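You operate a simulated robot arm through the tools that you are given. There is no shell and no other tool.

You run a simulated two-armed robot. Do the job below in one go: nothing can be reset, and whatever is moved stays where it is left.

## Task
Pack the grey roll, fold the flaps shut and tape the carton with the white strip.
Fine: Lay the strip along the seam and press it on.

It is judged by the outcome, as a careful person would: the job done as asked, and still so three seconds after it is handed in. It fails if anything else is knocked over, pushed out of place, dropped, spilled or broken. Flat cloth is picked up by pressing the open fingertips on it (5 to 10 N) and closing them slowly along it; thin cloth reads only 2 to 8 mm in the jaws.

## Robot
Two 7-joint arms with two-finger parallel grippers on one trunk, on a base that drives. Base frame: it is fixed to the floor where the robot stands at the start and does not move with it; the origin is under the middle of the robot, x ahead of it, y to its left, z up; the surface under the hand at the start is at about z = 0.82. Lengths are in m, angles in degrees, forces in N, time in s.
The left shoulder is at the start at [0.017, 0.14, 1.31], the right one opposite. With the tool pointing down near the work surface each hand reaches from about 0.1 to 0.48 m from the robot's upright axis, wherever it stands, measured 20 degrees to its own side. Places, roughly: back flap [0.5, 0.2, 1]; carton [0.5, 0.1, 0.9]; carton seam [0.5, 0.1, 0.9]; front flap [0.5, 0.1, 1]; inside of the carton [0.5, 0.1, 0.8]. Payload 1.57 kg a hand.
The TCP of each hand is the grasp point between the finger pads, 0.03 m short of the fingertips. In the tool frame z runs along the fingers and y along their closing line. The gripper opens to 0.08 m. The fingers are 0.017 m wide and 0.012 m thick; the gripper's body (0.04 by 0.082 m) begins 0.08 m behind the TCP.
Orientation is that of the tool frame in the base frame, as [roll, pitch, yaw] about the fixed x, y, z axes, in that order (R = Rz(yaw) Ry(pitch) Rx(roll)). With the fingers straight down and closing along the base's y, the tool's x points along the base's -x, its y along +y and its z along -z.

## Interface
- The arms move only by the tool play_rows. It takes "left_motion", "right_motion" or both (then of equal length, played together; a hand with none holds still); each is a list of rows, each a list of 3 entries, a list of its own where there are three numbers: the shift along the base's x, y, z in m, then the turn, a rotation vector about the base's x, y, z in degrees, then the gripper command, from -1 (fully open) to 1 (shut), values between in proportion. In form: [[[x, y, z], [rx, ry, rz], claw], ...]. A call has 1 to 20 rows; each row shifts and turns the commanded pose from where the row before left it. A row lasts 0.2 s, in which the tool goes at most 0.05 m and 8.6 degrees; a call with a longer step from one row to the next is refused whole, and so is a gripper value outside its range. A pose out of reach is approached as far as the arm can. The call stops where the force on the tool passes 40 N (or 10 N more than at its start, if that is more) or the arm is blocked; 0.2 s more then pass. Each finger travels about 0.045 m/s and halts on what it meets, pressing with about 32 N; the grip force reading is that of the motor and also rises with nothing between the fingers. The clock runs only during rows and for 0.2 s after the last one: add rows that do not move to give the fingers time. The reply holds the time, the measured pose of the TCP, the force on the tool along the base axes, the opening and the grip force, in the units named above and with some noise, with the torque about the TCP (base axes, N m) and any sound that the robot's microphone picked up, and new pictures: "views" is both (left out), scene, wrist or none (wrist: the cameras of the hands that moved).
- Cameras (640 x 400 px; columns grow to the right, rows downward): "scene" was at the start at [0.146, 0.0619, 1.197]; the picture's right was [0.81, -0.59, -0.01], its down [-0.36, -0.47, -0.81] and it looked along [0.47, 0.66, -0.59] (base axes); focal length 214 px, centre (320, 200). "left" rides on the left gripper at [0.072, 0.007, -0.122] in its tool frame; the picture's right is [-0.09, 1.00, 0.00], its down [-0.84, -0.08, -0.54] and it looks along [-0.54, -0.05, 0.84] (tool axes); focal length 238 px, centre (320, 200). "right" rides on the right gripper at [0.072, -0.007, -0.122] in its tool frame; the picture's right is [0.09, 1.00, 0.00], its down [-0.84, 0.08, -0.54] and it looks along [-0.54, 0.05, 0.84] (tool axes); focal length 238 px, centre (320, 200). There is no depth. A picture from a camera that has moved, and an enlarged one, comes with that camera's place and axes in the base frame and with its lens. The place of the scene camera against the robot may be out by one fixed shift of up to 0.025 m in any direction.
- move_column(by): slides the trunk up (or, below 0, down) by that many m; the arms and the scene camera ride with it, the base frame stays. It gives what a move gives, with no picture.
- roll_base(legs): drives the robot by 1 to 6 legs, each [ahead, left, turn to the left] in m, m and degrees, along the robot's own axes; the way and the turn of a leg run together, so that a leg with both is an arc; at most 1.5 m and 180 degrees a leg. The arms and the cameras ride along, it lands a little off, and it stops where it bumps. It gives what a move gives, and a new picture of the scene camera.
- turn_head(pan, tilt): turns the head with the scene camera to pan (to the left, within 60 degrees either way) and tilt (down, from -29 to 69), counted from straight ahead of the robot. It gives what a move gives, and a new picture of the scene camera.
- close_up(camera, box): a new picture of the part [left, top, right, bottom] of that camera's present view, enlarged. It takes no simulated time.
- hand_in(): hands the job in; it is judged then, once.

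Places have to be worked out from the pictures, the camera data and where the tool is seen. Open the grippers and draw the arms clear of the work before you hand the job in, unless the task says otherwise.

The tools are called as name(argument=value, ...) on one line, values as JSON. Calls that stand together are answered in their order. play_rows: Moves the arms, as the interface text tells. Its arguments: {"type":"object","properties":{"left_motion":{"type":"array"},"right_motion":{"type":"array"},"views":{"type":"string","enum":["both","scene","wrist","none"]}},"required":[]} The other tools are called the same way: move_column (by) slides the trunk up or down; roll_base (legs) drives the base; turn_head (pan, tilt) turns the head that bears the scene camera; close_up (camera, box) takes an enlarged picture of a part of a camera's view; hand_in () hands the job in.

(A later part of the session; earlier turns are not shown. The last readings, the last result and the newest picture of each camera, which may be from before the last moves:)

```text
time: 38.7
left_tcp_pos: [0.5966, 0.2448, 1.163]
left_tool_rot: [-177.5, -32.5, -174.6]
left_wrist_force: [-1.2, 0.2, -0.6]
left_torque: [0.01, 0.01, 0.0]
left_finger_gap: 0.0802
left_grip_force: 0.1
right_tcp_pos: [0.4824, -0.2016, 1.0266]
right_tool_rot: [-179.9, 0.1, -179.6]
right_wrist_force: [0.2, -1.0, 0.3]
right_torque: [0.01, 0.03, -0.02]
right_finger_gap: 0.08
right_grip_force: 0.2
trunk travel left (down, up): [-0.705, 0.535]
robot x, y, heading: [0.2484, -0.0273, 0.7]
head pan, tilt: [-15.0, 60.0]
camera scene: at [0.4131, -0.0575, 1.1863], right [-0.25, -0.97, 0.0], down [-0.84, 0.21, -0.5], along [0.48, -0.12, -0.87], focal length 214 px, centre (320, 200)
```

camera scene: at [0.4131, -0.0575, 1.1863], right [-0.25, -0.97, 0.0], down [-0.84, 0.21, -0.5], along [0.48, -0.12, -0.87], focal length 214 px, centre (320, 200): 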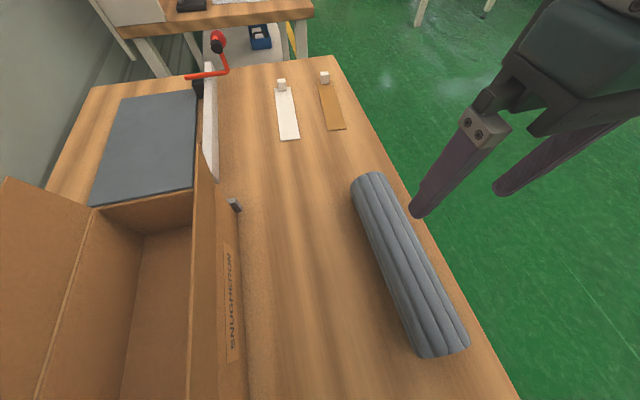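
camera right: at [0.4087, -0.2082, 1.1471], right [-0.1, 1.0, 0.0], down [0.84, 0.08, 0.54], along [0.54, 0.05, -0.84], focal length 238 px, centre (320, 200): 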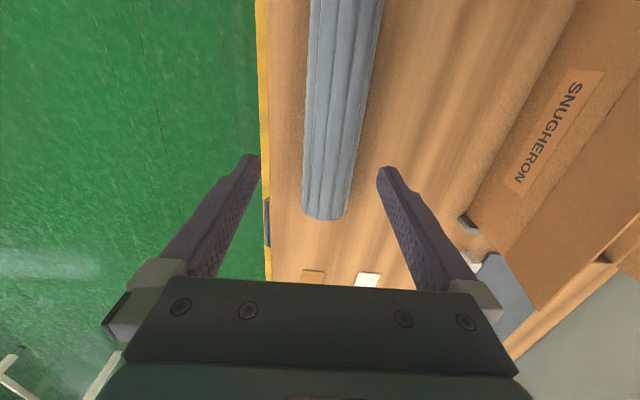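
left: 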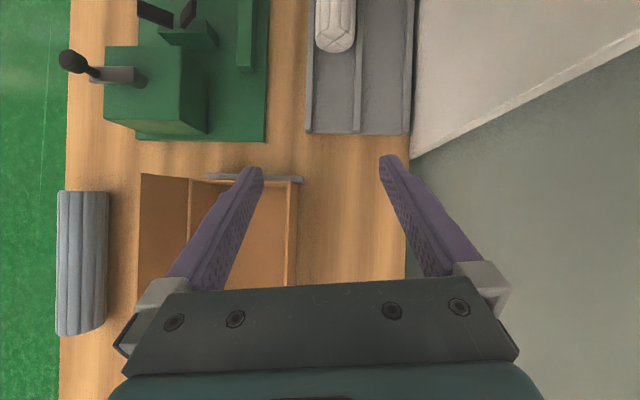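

The wrist view puts the roll's axis at y≈-0.185, Ø≈0.067, far end x≈0.60 (the scene camera reads about 0.016 too low in y). I shift over the axis and come down to just above it for a check.

play_rows(right_motion=[[[-0.002, 0.0165, 0], [0, 0, 0], -1], [[0, 0, -0.03], [0, 0, 0], -1], [[0, 0, -0.03], [0, 0, 0], -1], [[0, 0, -0.02], [0, 0, 0], -1], [[0, 0, 0], [0, 0, 0], -1]])

close_up(camera="right", box=[200, 0, 500, 290])

```text
time: 39.9
left_tcp_pos: [0.5967, 0.2455, 1.163]
left_tool_rot: [-177.5, -32.6, -174.6]
left_wrist_force: [-0.4, 0.0, -1.3]
left_torque: [0.01, 0.0, 0.01]
left_finger_gap: 0.0801
left_grip_force: 0.0
right_tcp_pos: [0.4779, -0.1853, 0.9448]
right_tool_rot: [-179.9, 0.1, -179.6]
right_wrist_force: [1.2, 0.7, -0.2]
right_torque: [0.0, 0.02, 0.0]
right_finger_gap: 0.0799
right_grip_force: 0.1
trunk travel left (down, up): [-0.705, 0.535]
robot x, y, heading: [0.2508, -0.0296, 0.6]
head pan, tilt: [-15.0, 60.0]
camera scene: at [0.4131, -0.0575, 1.1863], right [-0.25, -0.97, 0.0], down [-0.84, 0.21, -0.5], along [0.48, -0.12, -0.87], focal length 214 px, centre (320, 200)
camera right: at [0.4062, -0.1912, 1.0668], right [-0.1, 0.99, 0.0], down [0.84, 0.08, 0.54], along [0.54, 0.05, -0.84], focal length 238 px, centre (320, 200)
```

scene: 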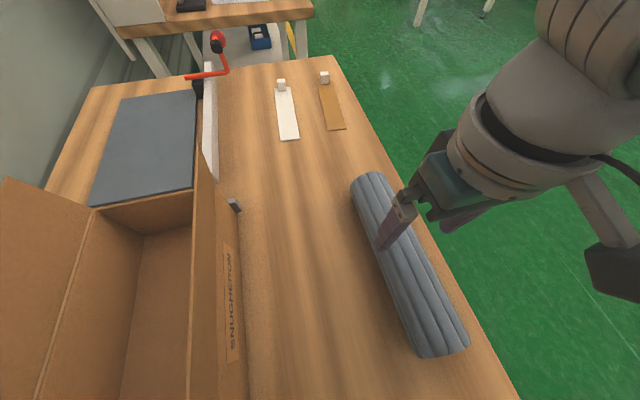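
right: 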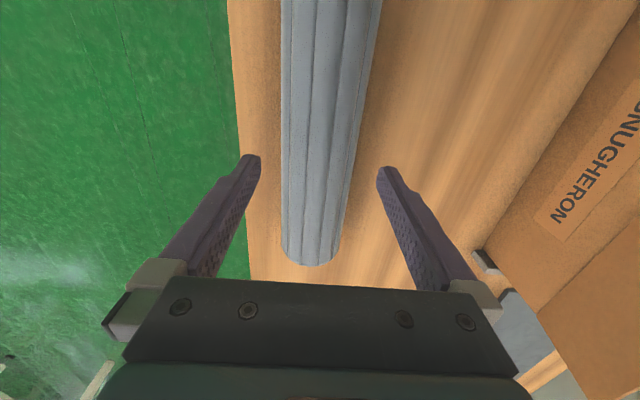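

```text
1.38 times, centred on (350, 145) of right
camera zoom: at [0.4062, -0.1912, 1.0668], right [-0.1, 0.99, 0.0], down [0.84, 0.08, 0.54], along [0.54, 0.05, -0.84], focal length 329 px, centre (279, 276)
```

zoom: 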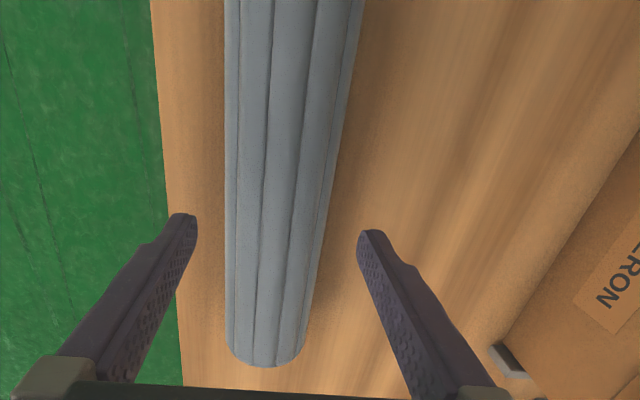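

The roll's axis is at y≈-0.184, nearly under the hand. I go straight down to z≈0.862 and close on it.

play_rows(right_motion=[[[0.005, 0.0015, -0.02], [0, 0, 0], -1], [[0, 0, -0.02], [0, 0, 0], -1], [[0, 0, -0.02], [0, 0, 0], -1], [[0, 0, -0.012], [0, 0, 0], -1], [[0, 0, -0.01], [0, 0, 0], -1], [[0, 0, 0], [0, 0, 0], -1], [[0, 0, 0], [0, 0, 0], 0.0], [[0, 0, 0], [0, 0, 0], 0.2], [[0, 0, 0], [0, 0, 0], 0.3], [[0, 0, 0], [0, 0, 0], 0.4]])

```text
time: 42.1
left_tcp_pos: [0.5965, 0.2444, 1.1621]
left_tool_rot: [-177.5, -32.4, -174.5]
left_wrist_force: [-0.3, 0.3, -0.3]
left_torque: [0.01, 0.0, 0.0]
left_finger_gap: 0.0802
left_grip_force: 0.0
right_tcp_pos: [0.4824, -0.1831, 0.8646]
right_tool_rot: [-179.9, 0.0, -179.5]
right_wrist_force: [0.1, -0.8, 0.5]
right_torque: [-0.04, -0.04, 0.02]
right_finger_gap: 0.0689
right_grip_force: 32.2
trunk travel left (down, up): [-0.705, 0.535]
robot x, y, heading: [0.2486, -0.033, 0.6]
head pan, tilt: [-15.0, 60.0]
camera scene: at [0.413, -0.0574, 1.1863], right [-0.25, -0.97, 0.0], down [-0.84, 0.21, -0.5], along [0.48, -0.12, -0.87], focal length 214 px, centre (320, 200)
camera right: at [0.4109, -0.1896, 0.9863], right [-0.1, 0.99, 0.0], down [0.84, 0.08, 0.54], along [0.54, 0.05, -0.84], focal length 238 px, centre (320, 200)
```

scene: 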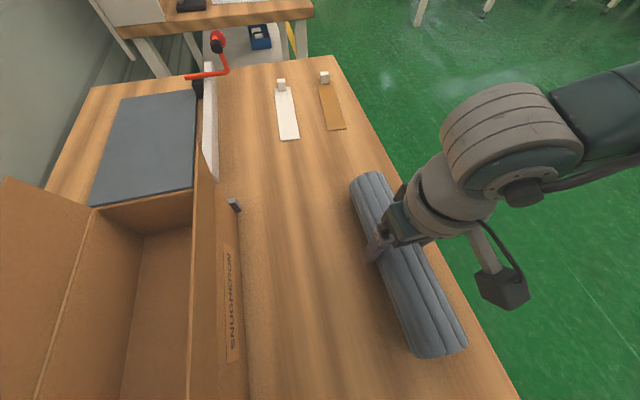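
right: 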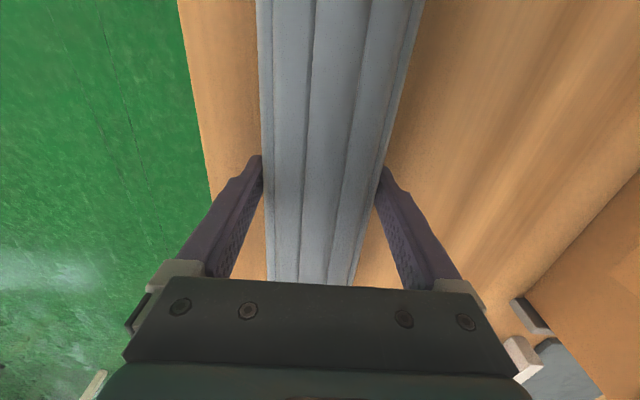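

The roll is held firmly (gap 0.069, 32 N). I lift it well above the flap tops and move the left hand up out of the way.

play_rows(right_motion=[[[0, 0, 0.01], [0, 0, 0], 0.6], [[0, 0, 0.02], [0, 0, 0], 0.6], [[0, 0, 0.03], [0, 0, 0], 0.6], [[0, 0, 0.03], [0, 0, 0], 0.6], [[0, 0, 0.03], [0, 0, 0], 0.6], [[0, 0, 0.03], [0, 0, 0], 0.6], [[0, 0, 0.03], [0, 0, 0], 0.6], [[0, 0, 0.03], [0, 0, 0], 0.6], [[0, 0, 0.03], [0, 0, 0], 0.6], [[0, 0, 0], [0, 0, 0], 0.6]], left_motion=[[[0, 0, 0.01], [0, 0, 0], -1], [[0, 0, 0.015], [0, 0, 0], -1], [[0, 0, 0.015], [0, 0, 0], -1], [[0, 0.01, 0.015], [0, 0, 0], -1], [[0, 0.01, 0.015], [0, 0, 0], -1], [[0, 0.01, 0.015], [0, 0, 0], -1], [[0, 0.01, 0.015], [0, 0, 0], -1], [[0, 0, 0.01], [0, 0, 0], -1], [[0, 0, 0], [0, 0, 0], -1], [[0, 0, 0], [0, 0, 0], -1]])

turn_head(pan=15, tilt=60)

```text
time: 42.9
left_tcp_pos: [0.5672, 0.2509, 1.1452]
left_tool_rot: [-178.3, -42.5, -172.9]
left_wrist_force: [1.0, 0.3, -0.3]
left_torque: [0.01, -0.01, 0.02]
left_finger_gap: 0.0798
left_grip_force: 0.0
right_tcp_pos: [0.4838, -0.184, 0.9192]
right_tool_rot: [-179.9, 0.0, -179.8]
right_wrist_force: [-0.6, 0.6, -3.9]
right_torque: [-0.02, -0.02, -0.02]
right_finger_gap: 0.0689
right_grip_force: 31.9
trunk travel left (down, up): [-0.705, 0.535]
robot x, y, heading: [0.2499, -0.0321, 0.5]
head pan, tilt: [-15.0, 60.0]
stopped in row 4 (left hand): the arm was blocked; the commanded pose is now the measured one
camera scene: at [0.413, -0.0574, 1.1862], right [-0.25, -0.97, 0.0], down [-0.84, 0.21, -0.5], along [0.48, -0.12, -0.87], focal length 214 px, centre (320, 200)
camera right: at [0.4111, -0.1906, 1.0419], right [-0.1, 1.0, 0.0], down [0.84, 0.08, 0.54], along [0.54, 0.05, -0.84], focal length 238 px, centre (320, 200)
camera left: at [0.5948, 0.2633, 1.2828], right [-0.08, 0.99, -0.08], down [0.98, 0.06, -0.16], along [-0.16, -0.1, -0.98], focal length 238 px, centre (320, 200)
```

scene: 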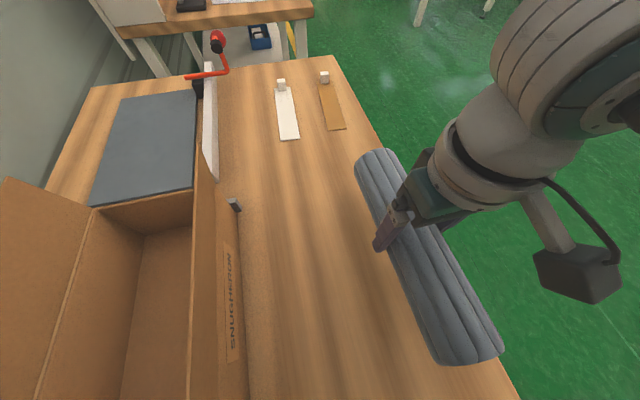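
right: 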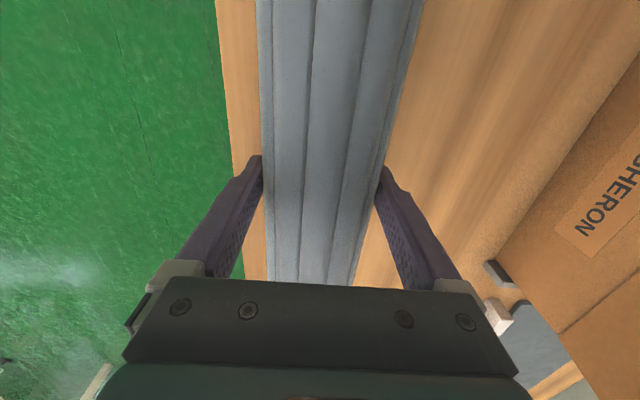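
left: 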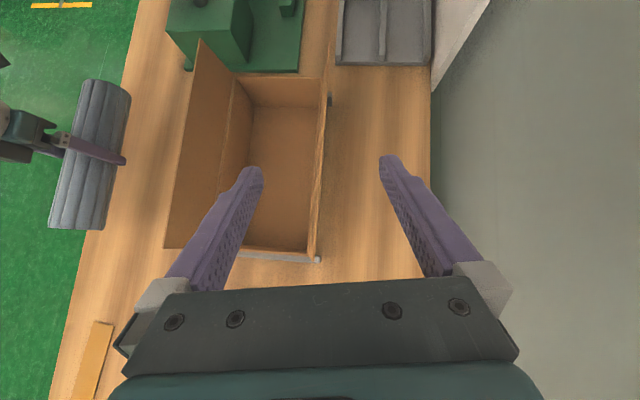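

```text
time: 43.9
left_tcp_pos: [0.567, 0.2494, 1.1447]
left_tool_rot: [-178.3, -42.4, -172.9]
left_wrist_force: [0.5, -0.1, 0.0]
left_torque: [-0.03, -0.02, -0.02]
left_finger_gap: 0.0803
left_grip_force: 0.2
right_tcp_pos: [0.4838, -0.1838, 0.9203]
right_tool_rot: [-179.8, 0.1, -179.6]
right_wrist_force: [-0.7, -0.1, -2.4]
right_torque: [0.0, 0.01, 0.0]
right_finger_gap: 0.0691
right_grip_force: 31.6
trunk travel left (down, up): [-0.705, 0.535]
robot x, y, heading: [0.254, -0.0297, 0.4]
head pan, tilt: [15.0, 60.0]
camera scene: at [0.4127, -0.023, 1.1863], right [0.27, -0.96, 0.0], down [-0.83, -0.23, -0.5], along [0.48, 0.13, -0.87], focal length 214 px, centre (320, 200)
```

scene: 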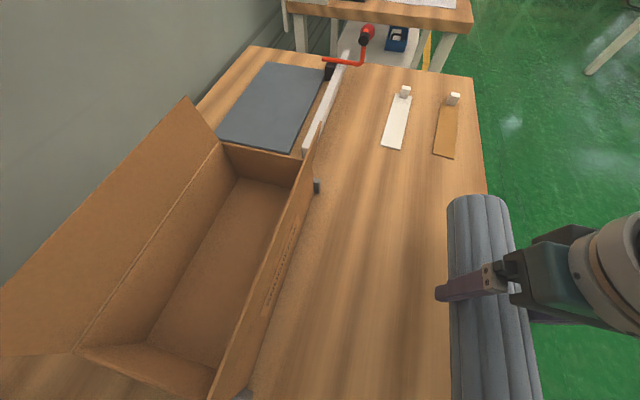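

The left arm could not go higher that way, but nothing was touched. I lift the roll on with the right hand, and move the left hand forward and outward instead to make room.

play_rows(right_motion=[[[0, 0, 0.03], [0, 0, 0], 0.6], [[0, 0, 0.03], [0, 0, 0], 0.6], [[0, 0, 0.03], [0, 0, 0], 0.6], [[0, 0, 0.03], [0, 0, 0], 0.6], [[0, 0, 0.03], [0, 0, 0], 0.6], [[0, 0, 0.02], [0, 0, 0], 0.6], [[0, 0, 0], [0, 0, 0], 0.6]])

play_rows(left_motion=[[[0.02, 0.01, 0], [0, -4, 0], -1], [[0.02, 0.01, 0], [0, -4, 0], -1], [[0.02, 0.01, 0], [0, -4, 0], -1], [[0.02, 0.01, 0], [0, -4, 0], -1], [[0.01, 0.01, 0], [0, -4, 0], -1], [[0, 0, 0], [0, 0, 0], -1]])

```text
time: 45.5
left_tcp_pos: [0.5664, 0.2497, 1.1448]
left_tool_rot: [-178.2, -42.5, -172.7]
left_wrist_force: [0.3, -0.8, 0.2]
left_torque: [-0.02, 0.0, 0.02]
left_finger_gap: 0.0801
left_grip_force: 0.1
right_tcp_pos: [0.4818, -0.184, 1.0895]
right_tool_rot: [-180.0, 0.1, -179.7]
right_wrist_force: [0.2, 0.3, -2.7]
right_torque: [0.03, -0.05, -0.01]
right_finger_gap: 0.0688
right_grip_force: 32.2
trunk travel left (down, up): [-0.705, 0.535]
robot x, y, heading: [0.2508, -0.0295, 0.7]
head pan, tilt: [15.0, 60.0]
camera scene: at [0.4127, -0.0229, 1.1863], right [0.27, -0.96, 0.0], down [-0.83, -0.23, -0.5], along [0.48, 0.13, -0.87], focal length 214 px, centre (320, 200)
camera right: at [0.4107, -0.1906, 1.2118], right [-0.1, 1.0, 0.0], down [0.84, 0.08, 0.54], along [0.54, 0.05, -0.84], focal length 238 px, centre (320, 200)
```

scene: 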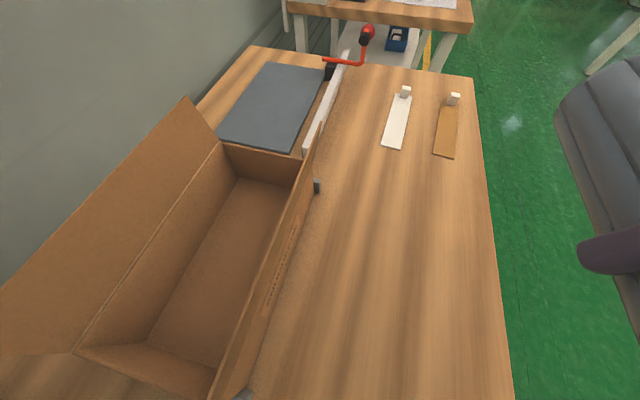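
right: 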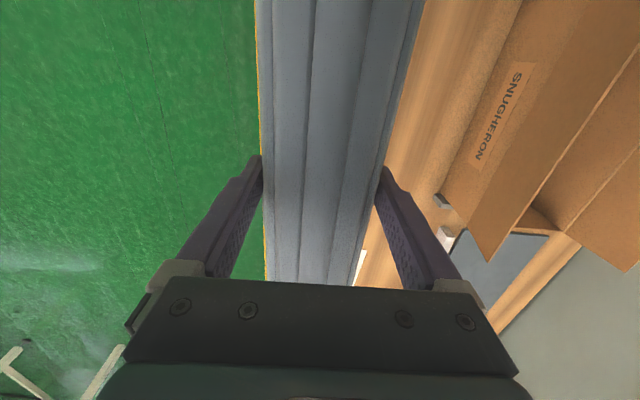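

```text
time: 46.9
left_tcp_pos: [0.6273, 0.2431, 1.1221]
left_tool_rot: [-176.0, -26.2, -174.2]
left_wrist_force: [0.1, -0.5, 0.4]
left_torque: [-0.01, 0.0, -0.02]
left_finger_gap: 0.0799
left_grip_force: 0.0
left hand out of reach, approached as far as the arm can: row 1, 2, 3
right_tcp_pos: [0.4821, -0.1839, 1.0896]
right_tool_rot: [-179.9, 0.1, -179.6]
right_wrist_force: [0.0, 0.2, -3.2]
right_torque: [-0.01, -0.01, 0.0]
right_finger_gap: 0.0692
right_grip_force: 31.7
trunk travel left (down, up): [-0.705, 0.535]
robot x, y, heading: [0.2536, -0.0269, 0.6]
head pan, tilt: [15.0, 60.0]
camera scene: at [0.4126, -0.0229, 1.1863], right [0.27, -0.96, 0.0], down [-0.83, -0.23, -0.5], along [0.48, 0.13, -0.87], focal length 214 px, centre (320, 200)
camera left: at [0.6156, 0.256, 1.2632], right [-0.05, 0.99, -0.1], down [0.99, 0.06, 0.12], along [0.13, -0.1, -0.99], focal length 238 px, centre (320, 200)
```

scene: 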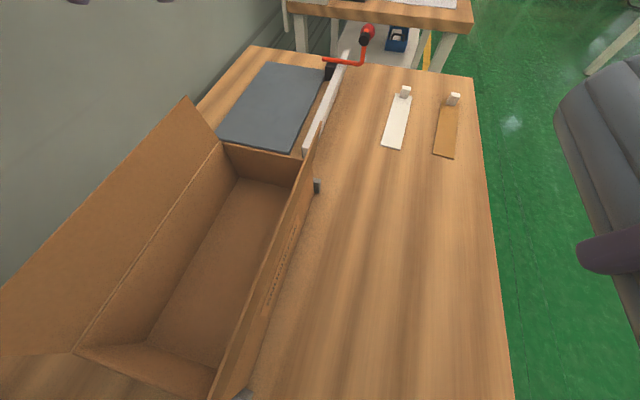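
left: 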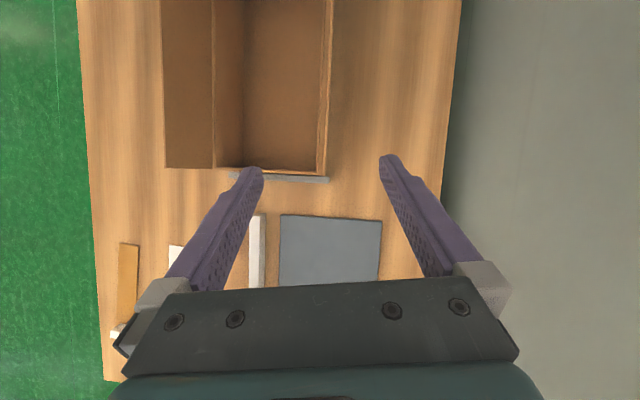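

The carton's inside is about y 0.06–0.21, x 0.335–0.61 from the left wrist view, so the roll (x span 0.247) should go down with the hand at x≈0.473, y≈0.135. I first move the left hand outward, then carry the roll across above the flaps.

play_rows(left_motion=[[[0.01, 0.015, 0], [0, -5, 0], -1], [[0.01, 0.015, 0], [0, -5, 0], -1], [[0.01, 0.015, 0], [0, -5, 0], -1], [[0, 0.015, 0], [0, -5, 0], -1], [[0, 0.0, 0], [0, -5, 0], -1], [[0, 0, 0], [0, 0, 0], -1]], views="none")

play_rows(right_motion=[[[0, 0.02, 0.005], [0, 0, 0], 0.6], [[0, 0.03, 0.005], [0, 0, 0], 0.6], [[0, 0.03, 0], [0, 0, 0], 0.6], [[0, 0.03, 0], [0, 0, 0], 0.6], [[0, 0.03, 0], [0, 0, 0], 0.6], [[0, 0.03, 0], [0, 0, 0], 0.6], [[-0.003, 0.03, 0], [0, 0, 0], 0.6], [[-0.003, 0.03, 0], [0, 0, 0], 0.6], [[-0.003, 0.03, 0], [0, 0, 0], 0.6], [[0, 0.03, 0], [0, 0, 0], 0.6], [[0, 0.029, 0], [0, 0, 0], 0.6], [[0, 0, 0], [0, 0, 0], 0.6], [[0, 0, 0], [0, 0, 0], 0.6]])

```text
time: 48.3
left_tcp_pos: [0.6569, 0.3036, 1.1218]
left_tool_rot: [-173.6, -1.4, -174.7]
left_wrist_force: [-0.2, 0.4, -1.0]
left_torque: [-0.01, 0.02, 0.0]
left_finger_gap: 0.0798
left_grip_force: 0.1
right_tcp_pos: [0.4824, -0.1833, 1.0904]
right_tool_rot: [-179.9, 0.1, -179.6]
right_wrist_force: [0.0, -0.1, -3.6]
right_torque: [0.0, 0.0, 0.01]
right_finger_gap: 0.069
right_grip_force: 32.4
trunk travel left (down, up): [-0.705, 0.535]
robot x, y, heading: [0.2497, -0.0292, 0.5]
head pan, tilt: [15.0, 60.0]
```

```text
time: 49.2
left_tcp_pos: [0.6571, 0.3032, 1.1218]
left_tool_rot: [-173.6, -1.5, -174.8]
left_wrist_force: [-0.4, -0.5, -0.3]
left_torque: [0.0, -0.02, -0.01]
left_finger_gap: 0.0805
left_grip_force: 0.2
right_tcp_pos: [0.4839, -0.0921, 1.1005]
right_tool_rot: [-178.6, 0.1, -177.6]
right_wrist_force: [3.4, -18.2, -1.0]
right_torque: [2.37, 0.78, 1.7]
right_finger_gap: 0.069
right_grip_force: 32.5
trunk travel left (down, up): [-0.705, 0.535]
robot x, y, heading: [0.2514, -0.0303, 0.8]
head pan, tilt: [15.0, 60.0]
stopped in row 4 (right hand): the force on the tool passed its limit at 125 N (the readings are from after the stop); the commanded pose is now the measured one
camera scene: at [0.4124, -0.0227, 1.1862], right [0.28, -0.96, 0.0], down [-0.83, -0.24, -0.5], along [0.48, 0.14, -0.87], focal length 214 px, centre (320, 200)
camera right: at [0.4111, -0.0986, 1.2222], right [-0.13, 0.99, -0.02], down [0.83, 0.13, 0.54], along [0.54, 0.05, -0.84], focal length 238 px, centre (320, 200)
```

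scene: 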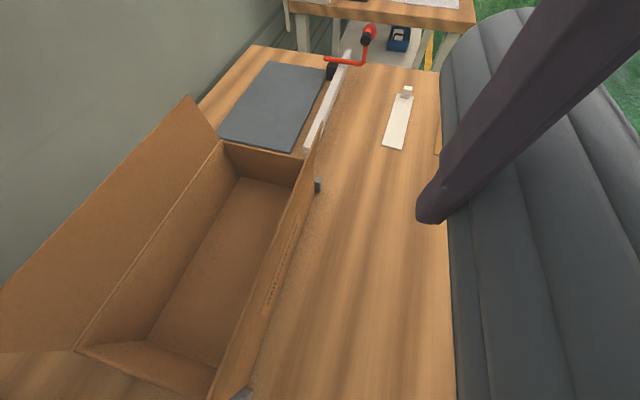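
right: 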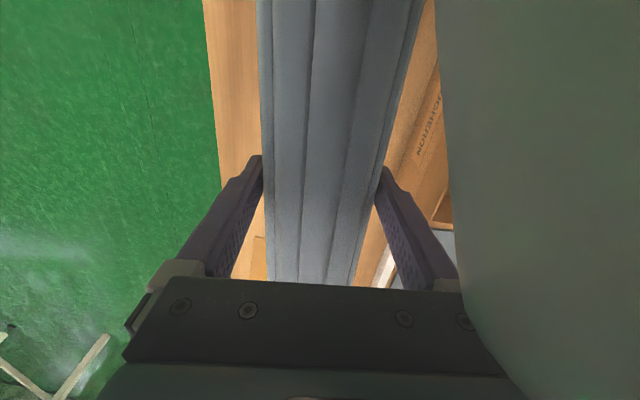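

The right hand brushed the robot's own head, which overhangs here; the roll is still held. I draw the hand back to the right and then back the base off, so the head no longer overhangs the carton.

play_rows(right_motion=[[[0, -0.03, 0], [0.7, 0, -1.2], 0.6], [[0, -0.03, 0], [0.7, 0, -1.2], 0.6], [[0, -0.03, 0], [0, 0, 0], 0.6], [[0, 0, 0], [0, 0, 0], 0.6]], views="none")

roll_base(legs=[[-0.11, 0.03, 0]])

turn_head(pan=25, tilt=45)

```text
time: 50.2
left_tcp_pos: [0.6557, 0.3034, 1.1226]
left_tool_rot: [-173.7, -1.5, -174.8]
left_wrist_force: [0.2, 0.2, 0.0]
left_torque: [-0.02, 0.02, 0.03]
left_finger_gap: 0.0801
left_grip_force: 0.0
right_tcp_pos: [0.484, -0.1827, 1.1006]
right_tool_rot: [179.8, 0.2, 179.8]
right_wrist_force: [0.1, -0.2, -3.4]
right_torque: [-0.01, -0.02, -0.02]
right_finger_gap: 0.069
right_grip_force: 31.4
trunk travel left (down, up): [-0.705, 0.535]
robot x, y, heading: [0.2505, -0.0299, 0.9]
head pan, tilt: [15.0, 60.0]
```

```text
time: 51.5
left_tcp_pos: [0.5452, 0.3319, 1.1223]
left_tool_rot: [-173.6, -1.4, -174.9]
left_wrist_force: [0.0, 0.3, 0.5]
left_torque: [-0.04, 0.01, 0.02]
left_finger_gap: 0.08
left_grip_force: 0.2
right_tcp_pos: [0.3731, -0.1533, 1.1004]
right_tool_rot: [179.7, 0.3, 179.8]
right_wrist_force: [0.8, 0.2, -2.7]
right_torque: [-0.02, 0.0, 0.01]
right_finger_gap: 0.0691
right_grip_force: 32.2
trunk travel left (down, up): [-0.705, 0.535]
robot x, y, heading: [0.1421, -0.0023, 0.7]
head pan, tilt: [15.0, 60.0]
camera scene: at [0.3013, 0.0052, 1.1863], right [0.27, -0.96, 0.0], down [-0.83, -0.23, -0.5], along [0.48, 0.14, -0.87], focal length 214 px, centre (320, 200)
```

scene: 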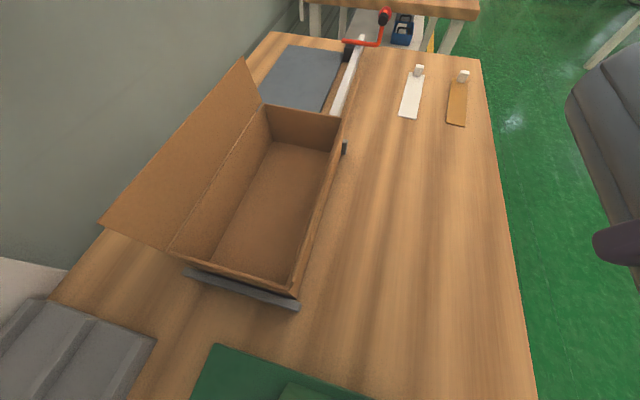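

```text
time: 52.2
left_tcp_pos: [0.5442, 0.3315, 1.1231]
left_tool_rot: [-173.5, -1.4, -174.8]
left_wrist_force: [0.3, 0.8, 0.4]
left_torque: [0.04, 0.0, 0.03]
left_finger_gap: 0.08
left_grip_force: 0.0
right_tcp_pos: [0.3715, -0.1534, 1.1003]
right_tool_rot: [179.8, 0.2, 179.8]
right_wrist_force: [-0.4, 0.0, -3.1]
right_torque: [-0.01, -0.01, 0.01]
right_finger_gap: 0.0688
right_grip_force: 31.8
trunk travel left (down, up): [-0.705, 0.535]
robot x, y, heading: [0.1396, -0.0014, 0.7]
head pan, tilt: [25.0, 45.0]
camera scene: at [0.3104, 0.0223, 1.2057], right [0.43, -0.9, 0.0], down [-0.64, -0.31, -0.71], along [0.64, 0.31, -0.71], focal length 214 px, centre (320, 200)
```

scene: 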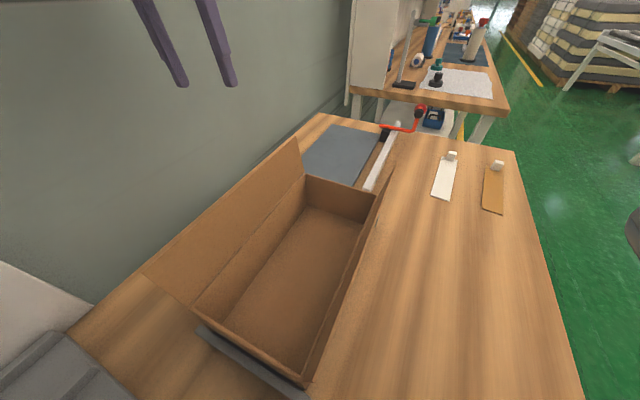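

The base now stands at (0.14, 0). I extend the roll forward first on the free side with the head raised, then carry it across.

turn_head(pan=20, tilt=25)

play_rows(right_motion=[[[0.03, 0, 0], [0, 0, 0], 0.6], [[0.03, 0, 0], [0, 0, 0], 0.6], [[0.03, 0, 0], [0, 0, 0], 0.6], [[0.0115, 0, 0], [0, 0, 0], 0.6], [[0, 0.02, 0], [0, 0, 0], 0.6], [[0, 0.03, 0], [0, 0, 0], 0.6], [[0, 0.03, 0], [0, 0, 0], 0.6], [[0, 0.02, 0], [0, 0, 0], 0.6], [[0, 0, 0], [0, 0, 0], 0.6]])

```text
time: 53.0
left_tcp_pos: [0.5453, 0.3321, 1.1224]
left_tool_rot: [-173.6, -1.4, -174.8]
left_wrist_force: [0.9, -0.2, -0.2]
left_torque: [-0.01, 0.02, -0.01]
left_finger_gap: 0.08
left_grip_force: 0.2
right_tcp_pos: [0.3726, -0.1538, 1.101]
right_tool_rot: [179.8, 0.3, 179.8]
right_wrist_force: [-0.1, 0.3, -2.9]
right_torque: [-0.02, -0.04, 0.05]
right_finger_gap: 0.069
right_grip_force: 32.3
trunk travel left (down, up): [-0.705, 0.535]
robot x, y, heading: [0.1394, -0.0031, 0.7]
head pan, tilt: [20.0, 25.0]
camera scene: at [0.3233, 0.0197, 1.2363], right [0.35, -0.94, 0.0], down [-0.4, -0.15, -0.91], along [0.85, 0.32, -0.42], focal length 214 px, centre (320, 200)
```

scene: 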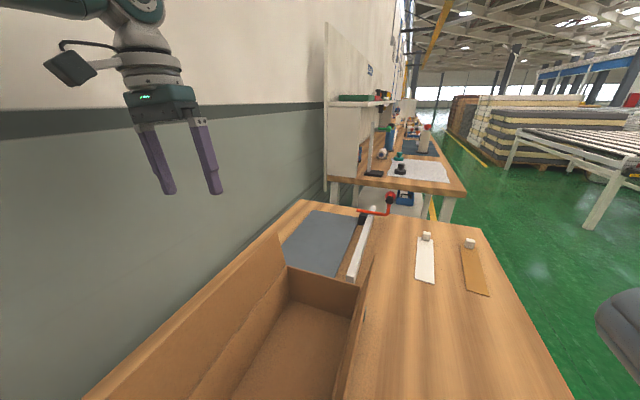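

```text
time: 55.0
left_tcp_pos: [0.5447, 0.3316, 1.1215]
left_tool_rot: [-173.6, -1.4, -174.9]
left_wrist_force: [0.1, -0.8, -0.8]
left_torque: [0.0, 0.01, 0.01]
left_finger_gap: 0.0796
left_grip_force: 0.1
right_tcp_pos: [0.4739, -0.0529, 1.0996]
right_tool_rot: [179.8, 0.2, 179.9]
right_wrist_force: [-0.2, 0.4, -2.7]
right_torque: [-0.01, 0.01, 0.0]
right_finger_gap: 0.0693
right_grip_force: 32.4
trunk travel left (down, up): [-0.705, 0.535]
robot x, y, heading: [0.1405, 0.0029, 0.8]
head pan, tilt: [20.0, 25.0]
camera scene: at [0.3233, 0.0196, 1.2363], right [0.35, -0.94, 0.0], down [-0.4, -0.15, -0.91], along [0.85, 0.32, -0.42], focal length 214 px, centre (320, 200)
camera right: at [0.4012, -0.0597, 1.222], right [-0.09, 1.0, 0.0], down [0.83, 0.07, 0.55], along [0.54, 0.05, -0.84], focal length 238 px, centre (320, 200)
```

scene: 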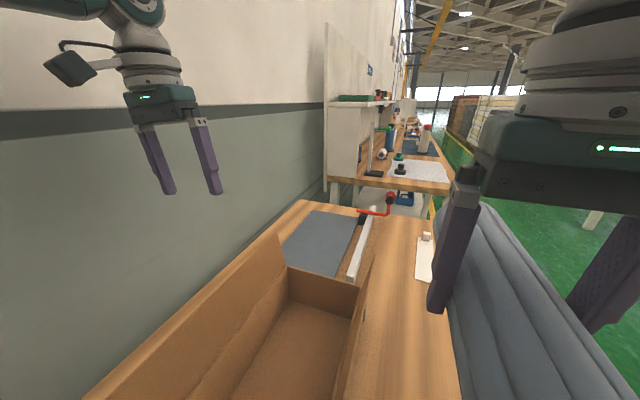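
right: 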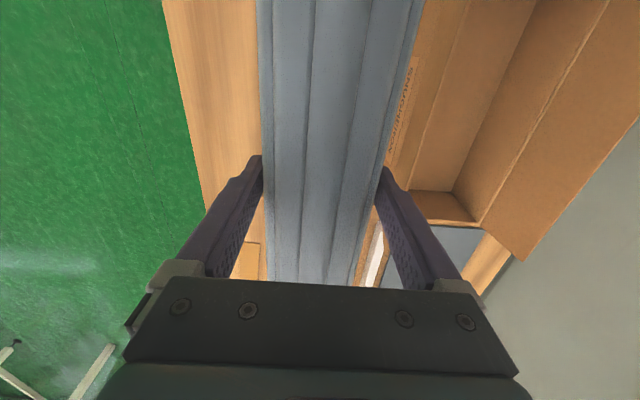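

The roll is in front of the head now; to widen the gap I raise the head's gaze, then go on across in y at the same height.

turn_head(pan=0, tilt=-25)

play_rows(right_motion=[[[0, 0.02, 0], [0, 0, 0], 0.6], [[0, 0.025, 0], [0, 0, 0], 0.6], [[0, 0.025, 0], [0, 0, 0], 0.6], [[0, 0.025, 0], [0, 0, 0], 0.6], [[0, 0.025, 0], [0, 0, 0], 0.6], [[0, 0.025, 0], [0, 0, 0], 0.6], [[0, 0.025, 0], [0, 0, 0], 0.6], [[0, 0.018, 0], [0, 0, 0], 0.6], [[0, 0, 0], [0, 0, 0], 0.6], [[0, 0, 0], [0, 0, 0], 0.6]], views="wrist")

```text
time: 56.2
left_tcp_pos: [0.5447, 0.331, 1.1229]
left_tool_rot: [-173.6, -1.5, -174.7]
left_wrist_force: [0.0, 0.0, 0.0]
left_torque: [0.01, 0.01, 0.0]
left_finger_gap: 0.0798
left_grip_force: 0.1
right_tcp_pos: [0.474, -0.0528, 1.1003]
right_tool_rot: [179.8, 0.2, 179.9]
right_wrist_force: [-0.1, 0.3, -3.2]
right_torque: [-0.04, 0.03, 0.02]
right_finger_gap: 0.0689
right_grip_force: 32.0
trunk travel left (down, up): [-0.705, 0.535]
robot x, y, heading: [0.1384, -0.003, 0.7]
head pan, tilt: [0.0, -25.0]
camera scene: at [0.3081, -0.012, 1.3123], right [0.01, -1.0, 0.0], down [0.42, 0.01, -0.91], along [0.91, 0.01, 0.42], focal length 214 px, centre (320, 200)
```

scene: 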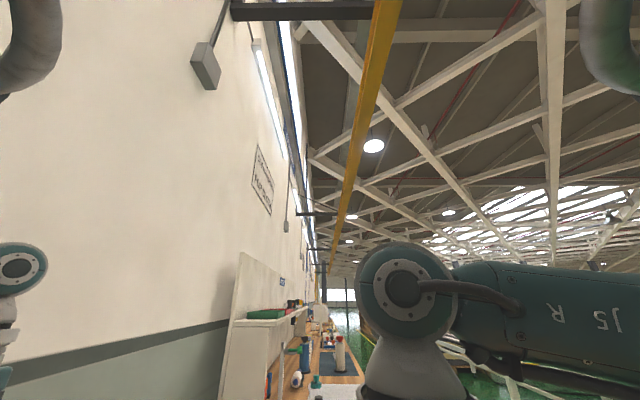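

```text
time: 58.4
left_tcp_pos: [0.5453, 0.3312, 1.1228]
left_tool_rot: [-173.7, -1.4, -174.7]
left_wrist_force: [0.2, -0.1, 0.2]
left_torque: [-0.01, 0.01, 0.0]
left_finger_gap: 0.0801
left_grip_force: 0.0
right_tcp_pos: [0.4699, 0.1203, 1.0986]
right_tool_rot: [179.7, 0.1, 179.9]
right_wrist_force: [-0.7, 0.1, -2.8]
right_torque: [-0.02, 0.0, 0.0]
right_finger_gap: 0.0692
right_grip_force: 31.8
right hand out of reach, approached as far as the arm can: row 8
trunk travel left (down, up): [-0.705, 0.535]
robot x, y, heading: [0.1372, -0.0029, 0.7]
head pan, tilt: [0.0, -25.0]
camera right: at [0.3975, 0.1133, 1.2207], right [-0.09, 1.0, 0.0], down [0.83, 0.07, 0.55], along [0.54, 0.05, -0.84], focal length 238 px, centre (320, 200)
```

right: 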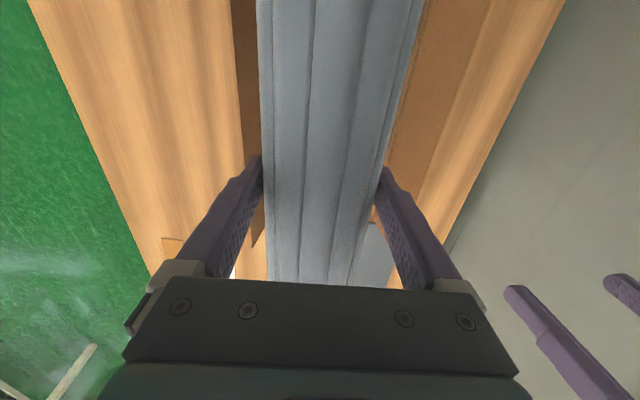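

The roll is now between the two flap tops (y≈0.05 and 0.23). I lower it gradually while easing it toward y≈0.133.

play_rows(right_motion=[[[0.001, 0.002, -0.02], [0, 0, 0], 0.6], [[0.001, 0.002, -0.02], [0, 0, 0], 0.6], [[0.001, 0.002, -0.02], [0, 0, 0], 0.6], [[0, 0.002, -0.02], [0, 0, 0], 0.6], [[0, 0.002, -0.02], [0, 0, 0], 0.6], [[0, 0.001, -0.01], [0, 0, 0], 0.6], [[0, 0, 0], [0, 0, 0], 0.6]])

turn_head(pan=30, tilt=40)

```text
time: 60.0
left_tcp_pos: [0.5443, 0.332, 1.1222]
left_tool_rot: [-173.5, -1.4, -174.8]
left_wrist_force: [0.2, -0.3, 0.0]
left_torque: [0.03, -0.03, 0.02]
left_finger_gap: 0.0801
left_grip_force: 0.1
right_tcp_pos: [0.4938, 0.0884, 0.9998]
right_tool_rot: [180.0, 0.4, 179.2]
right_wrist_force: [-1.0, 0.5, -3.0]
right_torque: [0.04, 0.0, 0.0]
right_finger_gap: 0.0689
right_grip_force: 31.7
right hand out of reach, approached as far as the arm can: row 1, 2, 3, 4, 5, 6
trunk travel left (down, up): [-0.705, 0.535]
robot x, y, heading: [0.1368, -0.0023, 0.6]
head pan, tilt: [0.0, -25.0]
camera scene: at [0.3091, 0.0087, 1.3072], right [0.29, -0.96, 0.0], down [0.34, 0.1, -0.93], along [0.89, 0.27, 0.36], focal length 214 px, centre (320, 200)
camera right: at [0.4206, 0.0834, 1.1211], right [-0.08, 1.0, 0.0], down [0.83, 0.07, 0.55], along [0.55, 0.04, -0.84], focal length 238 px, centre (320, 200)
```

scene: 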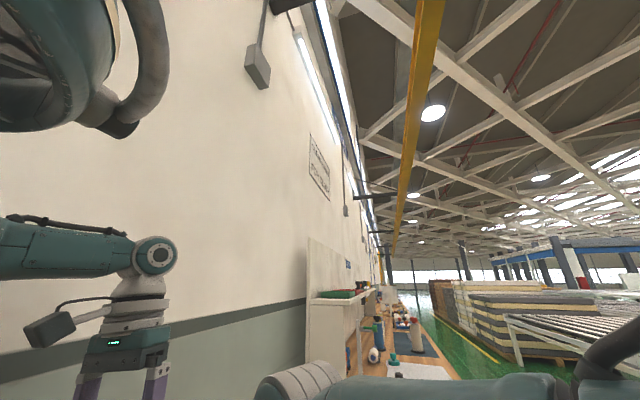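
right: 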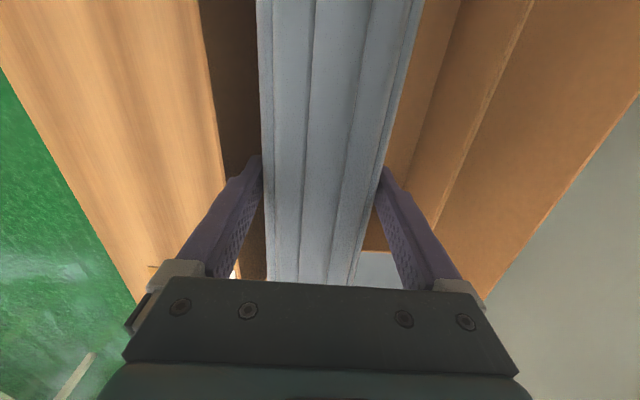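

```text
time: 61.4
left_tcp_pos: [0.5446, 0.331, 1.1217]
left_tool_rot: [-173.6, -1.3, -174.8]
left_wrist_force: [0.0, 0.9, 0.3]
left_torque: [0.01, 0.0, -0.05]
left_finger_gap: 0.0802
left_grip_force: 0.1
right_tcp_pos: [0.4899, 0.0938, 1.0001]
right_tool_rot: [179.7, 0.2, 179.8]
right_wrist_force: [-1.1, -0.4, -3.4]
right_torque: [-0.01, 0.01, -0.02]
right_finger_gap: 0.0692
right_grip_force: 31.9
trunk travel left (down, up): [-0.705, 0.535]
robot x, y, heading: [0.1402, -0.0047, 0.8]
head pan, tilt: [30.0, 40.0]
camera scene: at [0.3102, 0.0304, 1.2131], right [0.51, -0.86, 0.0], down [-0.55, -0.33, -0.77], along [0.66, 0.39, -0.64], focal length 214 px, centre (320, 200)
```

scene: 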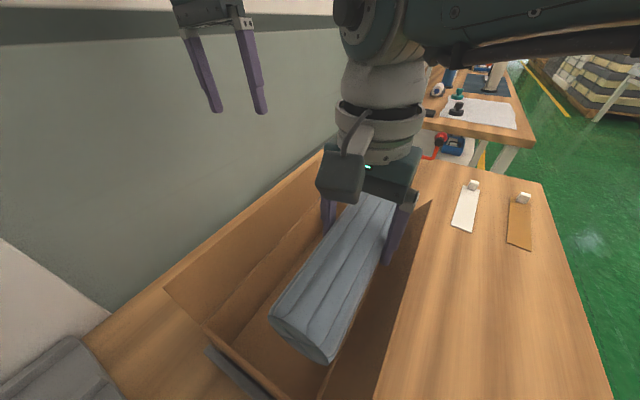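

The right arm is at its limit here (y≈0.094), with the roll hovering between the flaps. I draw the left hand in from the wall and drive the base 4 cm left and a bit back, which carries the roll to the middle.

play_rows(left_motion=[[[0.02, -0.02, 0], [0, 0, 0], -1], [[0.02, -0.02, 0], [0, 0, 0], -1], [[0.02, -0.02, 0], [0, 0, 0], -1], [[0, 0, 0], [0, 0, 0], -1]], views="none")

roll_base(legs=[[-0.015, 0.041, 0]])

```text
time: 62.4
left_tcp_pos: [0.6033, 0.2702, 1.1219]
left_tool_rot: [-173.6, -1.6, -174.9]
left_wrist_force: [0.8, -0.5, -0.1]
left_torque: [0.01, 0.01, -0.01]
left_finger_gap: 0.0801
left_grip_force: 0.1
right_tcp_pos: [0.4907, 0.0935, 1.0006]
right_tool_rot: [179.8, 0.2, 179.8]
right_wrist_force: [0.9, -0.2, -3.1]
right_torque: [-0.01, -0.04, 0.01]
right_finger_gap: 0.069
right_grip_force: 32.4
trunk travel left (down, up): [-0.705, 0.535]
robot x, y, heading: [0.1401, -0.0033, 0.7]
head pan, tilt: [30.0, 40.0]
```

```text
time: 63.4
left_tcp_pos: [0.5919, 0.2941, 1.1213]
left_tool_rot: [-173.4, -1.5, -175.5]
left_wrist_force: [0.1, -0.6, -0.5]
left_torque: [0.01, -0.02, 0.01]
left_finger_gap: 0.0799
left_grip_force: 0.2
right_tcp_pos: [0.4771, 0.117, 0.999]
right_tool_rot: [-179.9, 0.3, 179.2]
right_wrist_force: [0.1, 0.0, -3.3]
right_torque: [-0.01, 0.0, 0.0]
right_finger_gap: 0.0692
right_grip_force: 32.3
trunk travel left (down, up): [-0.705, 0.535]
robot x, y, heading: [0.1204, 0.0293, 0.2]
head pan, tilt: [30.0, 40.0]
stopped in leg 1: the robot was blocked; the commanded pose is now the measured one
camera scene: at [0.2962, 0.0574, 1.2121], right [0.5, -0.86, 0.0], down [-0.56, -0.33, -0.77], along [0.66, 0.38, -0.64], focal length 214 px, centre (320, 200)
```

scene: 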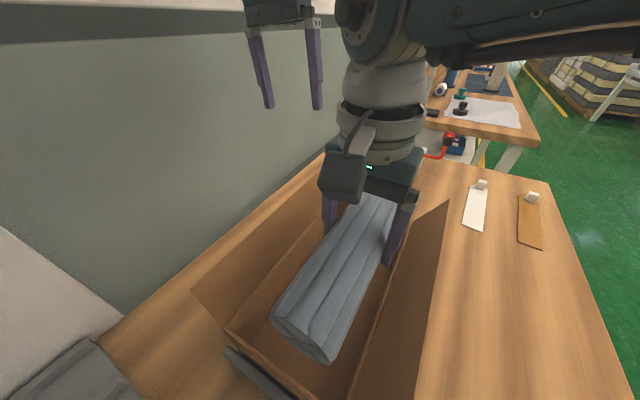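

The base stopped at y≈0.03 (left arm near the shelf); the roll is at y≈0.117 between the walls. I lower it into the carton, nudging toward the middle.

play_rows(right_motion=[[[0, 0.005, 0], [0, 0, 0], 0.6], [[0, 0.005, 0], [0, 0, 0], 0.6], [[0, 0.003, -0.01], [0, 0, 0], 0.6], [[0, 0, -0.015], [0, 0, 0], 0.6], [[0, 0, -0.015], [0, 0, 0], 0.6], [[0, 0, 0], [0, 0, 0], 0.6]])

```text
time: 64.8
left_tcp_pos: [0.5928, 0.2944, 1.1219]
left_tool_rot: [-173.2, -1.3, -175.4]
left_wrist_force: [-0.1, -0.3, 0.4]
left_torque: [0.02, 0.02, -0.01]
left_finger_gap: 0.0799
left_grip_force: 0.0
right_tcp_pos: [0.4766, 0.1035, 0.9582]
right_tool_rot: [-179.8, 0.4, 179.3]
right_wrist_force: [0.2, 1.8, 1.2]
right_torque: [-0.08, 0.03, -0.04]
right_finger_gap: 0.0689
right_grip_force: 32.1
right hand out of reach, approached as far as the arm can: row 1, 2, 3, 5
trunk travel left (down, up): [-0.705, 0.535]
robot x, y, heading: [0.1259, 0.0315, 0.2]
head pan, tilt: [30.0, 40.0]
camera scene: at [0.2968, 0.0566, 1.2132], right [0.5, -0.86, 0.01], down [-0.55, -0.33, -0.77], along [0.66, 0.38, -0.64], focal length 214 px, centre (320, 200)
camera right: at [0.4031, 0.0972, 1.0797], right [-0.08, 1.0, 0.0], down [0.83, 0.07, 0.55], along [0.55, 0.04, -0.84], focal length 238 px, centre (320, 200)
```

scene: 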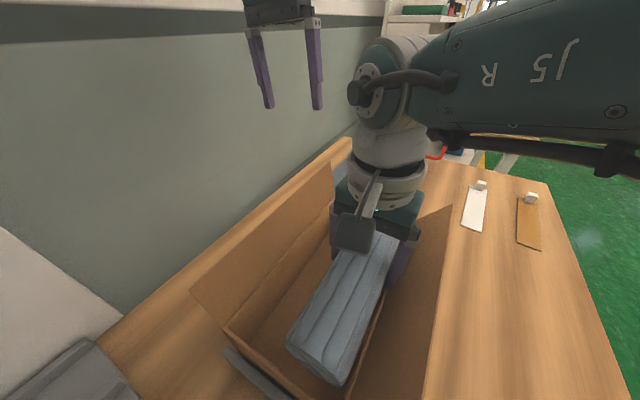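
right: 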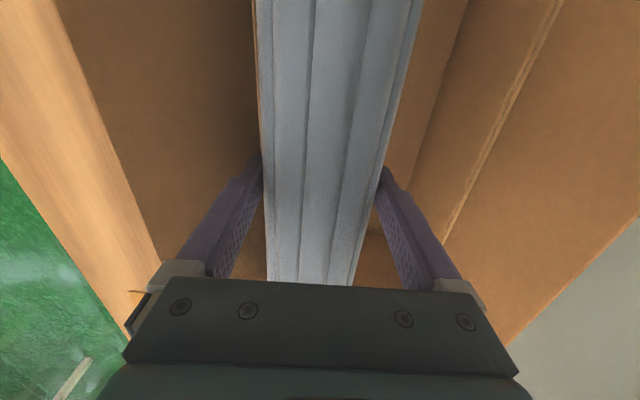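

The right arm cannot reach further left from this stance, and the shelf keeps the base from going left. I lift the roll back out and will instead stand at the bench's free side facing the carton (heading 90°), where both arms have free room.

play_rows(right_motion=[[[0, 0.003, 0.02], [0, 0, 0], 0.6], [[0, 0.003, 0.02], [0, 0, 0], 0.6], [[0, 0.002, 0.02], [0, 0, 0], 0.6], [[0, 0.002, 0.02], [0, 0, 0], 0.6], [[0, 0, 0.02], [0, 0, 0], 0.6], [[0, 0, 0.02], [0, 0, 0], 0.6], [[0, 0, 0.02], [0, 0, 0], 0.6], [[0, 0, 0.01], [0, 0, 0], 0.6], [[0, 0, 0], [0, 0, 0], 0.6]])

```text
time: 66.8
left_tcp_pos: [0.5926, 0.2948, 1.1213]
left_tool_rot: [-173.2, -1.4, -175.3]
left_wrist_force: [0.2, -0.9, 0.3]
left_torque: [-0.01, -0.02, 0.01]
left_finger_gap: 0.0802
left_grip_force: 0.1
right_tcp_pos: [0.4771, 0.1111, 1.1074]
right_tool_rot: [-179.8, 0.4, 179.3]
right_wrist_force: [-0.9, 0.2, -3.1]
right_torque: [-0.02, -0.01, 0.01]
right_finger_gap: 0.0691
right_grip_force: 32.0
trunk travel left (down, up): [-0.705, 0.535]
robot x, y, heading: [0.1224, 0.033, 0.2]
head pan, tilt: [30.0, 40.0]
camera scene: at [0.2968, 0.0565, 1.2131], right [0.5, -0.86, 0.01], down [-0.55, -0.33, -0.77], along [0.66, 0.38, -0.64], focal length 214 px, centre (320, 200)
camera right: at [0.4032, 0.107, 1.23], right [-0.08, 1.0, 0.0], down [0.83, 0.07, 0.55], along [0.55, 0.04, -0.84], focal length 238 px, centre (320, 200)
```

scene: 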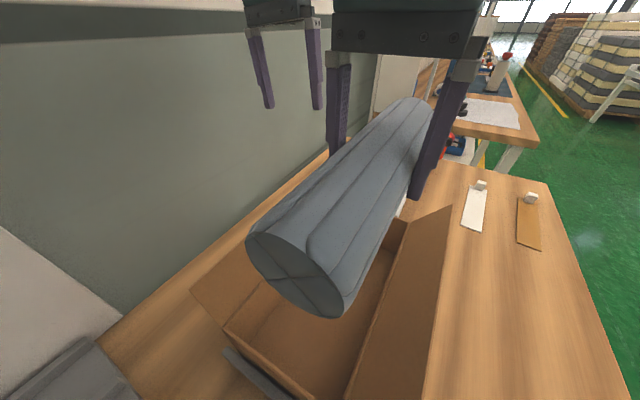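
right: 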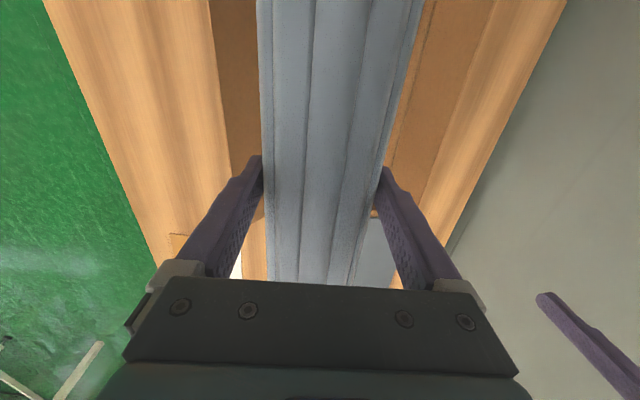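

The roll is clear above the flaps again. I drive right, away from the bench, holding the roll high.

roll_base(legs=[[0, -0.35, 0], [0, -0.35, 0]])

```text
time: 70.9
left_tcp_pos: [0.593, -0.3966, 1.122]
left_tool_rot: [-173.6, -1.5, -175.7]
left_wrist_force: [0.1, -0.6, -0.3]
left_torque: [0.0, 0.01, 0.02]
left_finger_gap: 0.0802
left_grip_force: 0.1
right_tcp_pos: [0.4762, -0.5774, 1.108]
right_tool_rot: [179.9, 0.3, 178.9]
right_wrist_force: [-0.4, -0.2, -3.0]
right_torque: [0.01, -0.02, -0.02]
right_finger_gap: 0.0691
right_grip_force: 32.0
trunk travel left (down, up): [-0.705, 0.535]
robot x, y, heading: [0.1221, -0.6633, -0.1]
head pan, tilt: [30.0, 40.0]
camera scene: at [0.2967, -0.6319, 1.213], right [0.5, -0.87, 0.0], down [-0.56, -0.32, -0.77], along [0.66, 0.38, -0.64], focal length 214 px, centre (320, 200)
```

scene: 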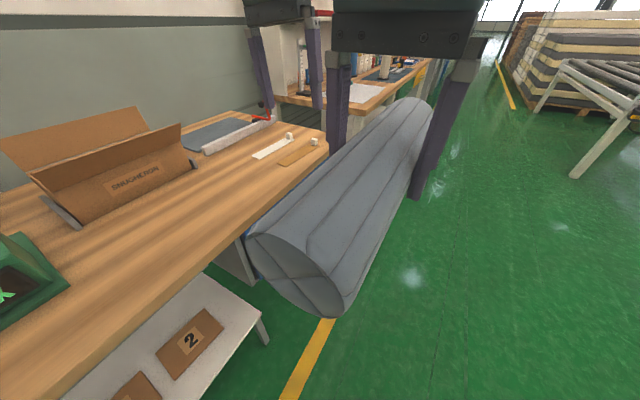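

There is plenty of free floor. I drive ahead to the carton's x and turn left to face the bench.

roll_base(legs=[[0.36, 0, 0], [0, 0, 90]])

turn_head(pan=0, tilt=35)

```text
time: 77.0
left_tcp_pos: [0.2114, -0.1947, 1.1215]
left_tool_rot: [-173.6, -1.5, -85.2]
left_wrist_force: [-0.8, 0.7, 0.3]
left_torque: [0.02, 0.01, 0.0]
left_finger_gap: 0.0801
left_grip_force: 0.0
right_tcp_pos: [0.3931, -0.31, 1.1088]
right_tool_rot: [179.9, 0.2, -90.7]
right_wrist_force: [-1.1, -0.5, -3.3]
right_torque: [0.0, 0.01, 0.03]
right_finger_gap: 0.0688
right_grip_force: 31.8
trunk travel left (down, up): [-0.705, 0.535]
robot x, y, heading: [0.4821, -0.6626, 90.2]
head pan, tilt: [30.0, 40.0]
camera scene: at [0.4353, -0.5008, 1.213], right [0.86, 0.5, 0.0], down [0.32, -0.56, -0.77], along [-0.39, 0.66, -0.64], focal length 214 px, centre (320, 200)
```

scene: 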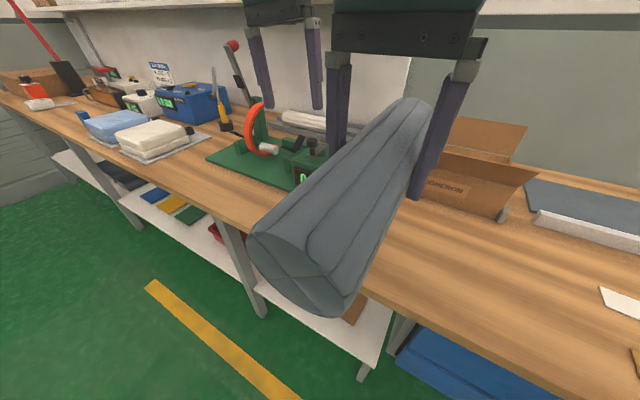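

```text
time: 78.0
left_tcp_pos: [0.2109, -0.1939, 1.1216]
left_tool_rot: [-173.6, -1.5, -85.4]
left_wrist_force: [0.9, 0.6, -1.3]
left_torque: [0.0, -0.01, 0.01]
left_finger_gap: 0.0801
left_grip_force: 0.1
right_tcp_pos: [0.3931, -0.3114, 1.1087]
right_tool_rot: [179.9, 0.3, -90.7]
right_wrist_force: [-0.3, -0.6, -2.7]
right_torque: [0.0, -0.02, -0.03]
right_finger_gap: 0.0691
right_grip_force: 32.2
trunk travel left (down, up): [-0.705, 0.535]
robot x, y, heading: [0.4795, -0.6599, 90.4]
head pan, tilt: [0.0, 35.0]
camera scene: at [0.4777, -0.4862, 1.2205], right [1.0, 0.01, 0.0], down [0.0, -0.57, -0.82], along [0.0, 0.82, -0.57], focal length 214 px, centre (320, 200)
```

scene: 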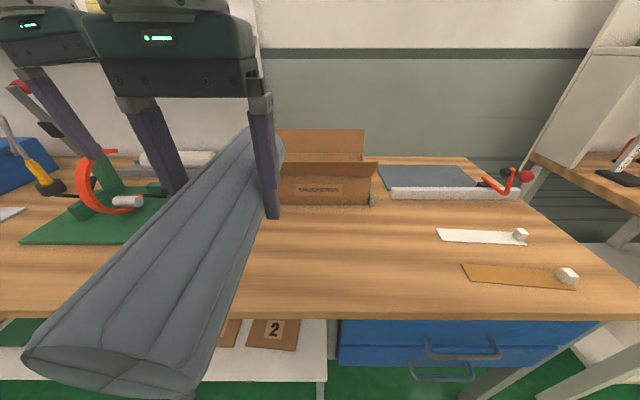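

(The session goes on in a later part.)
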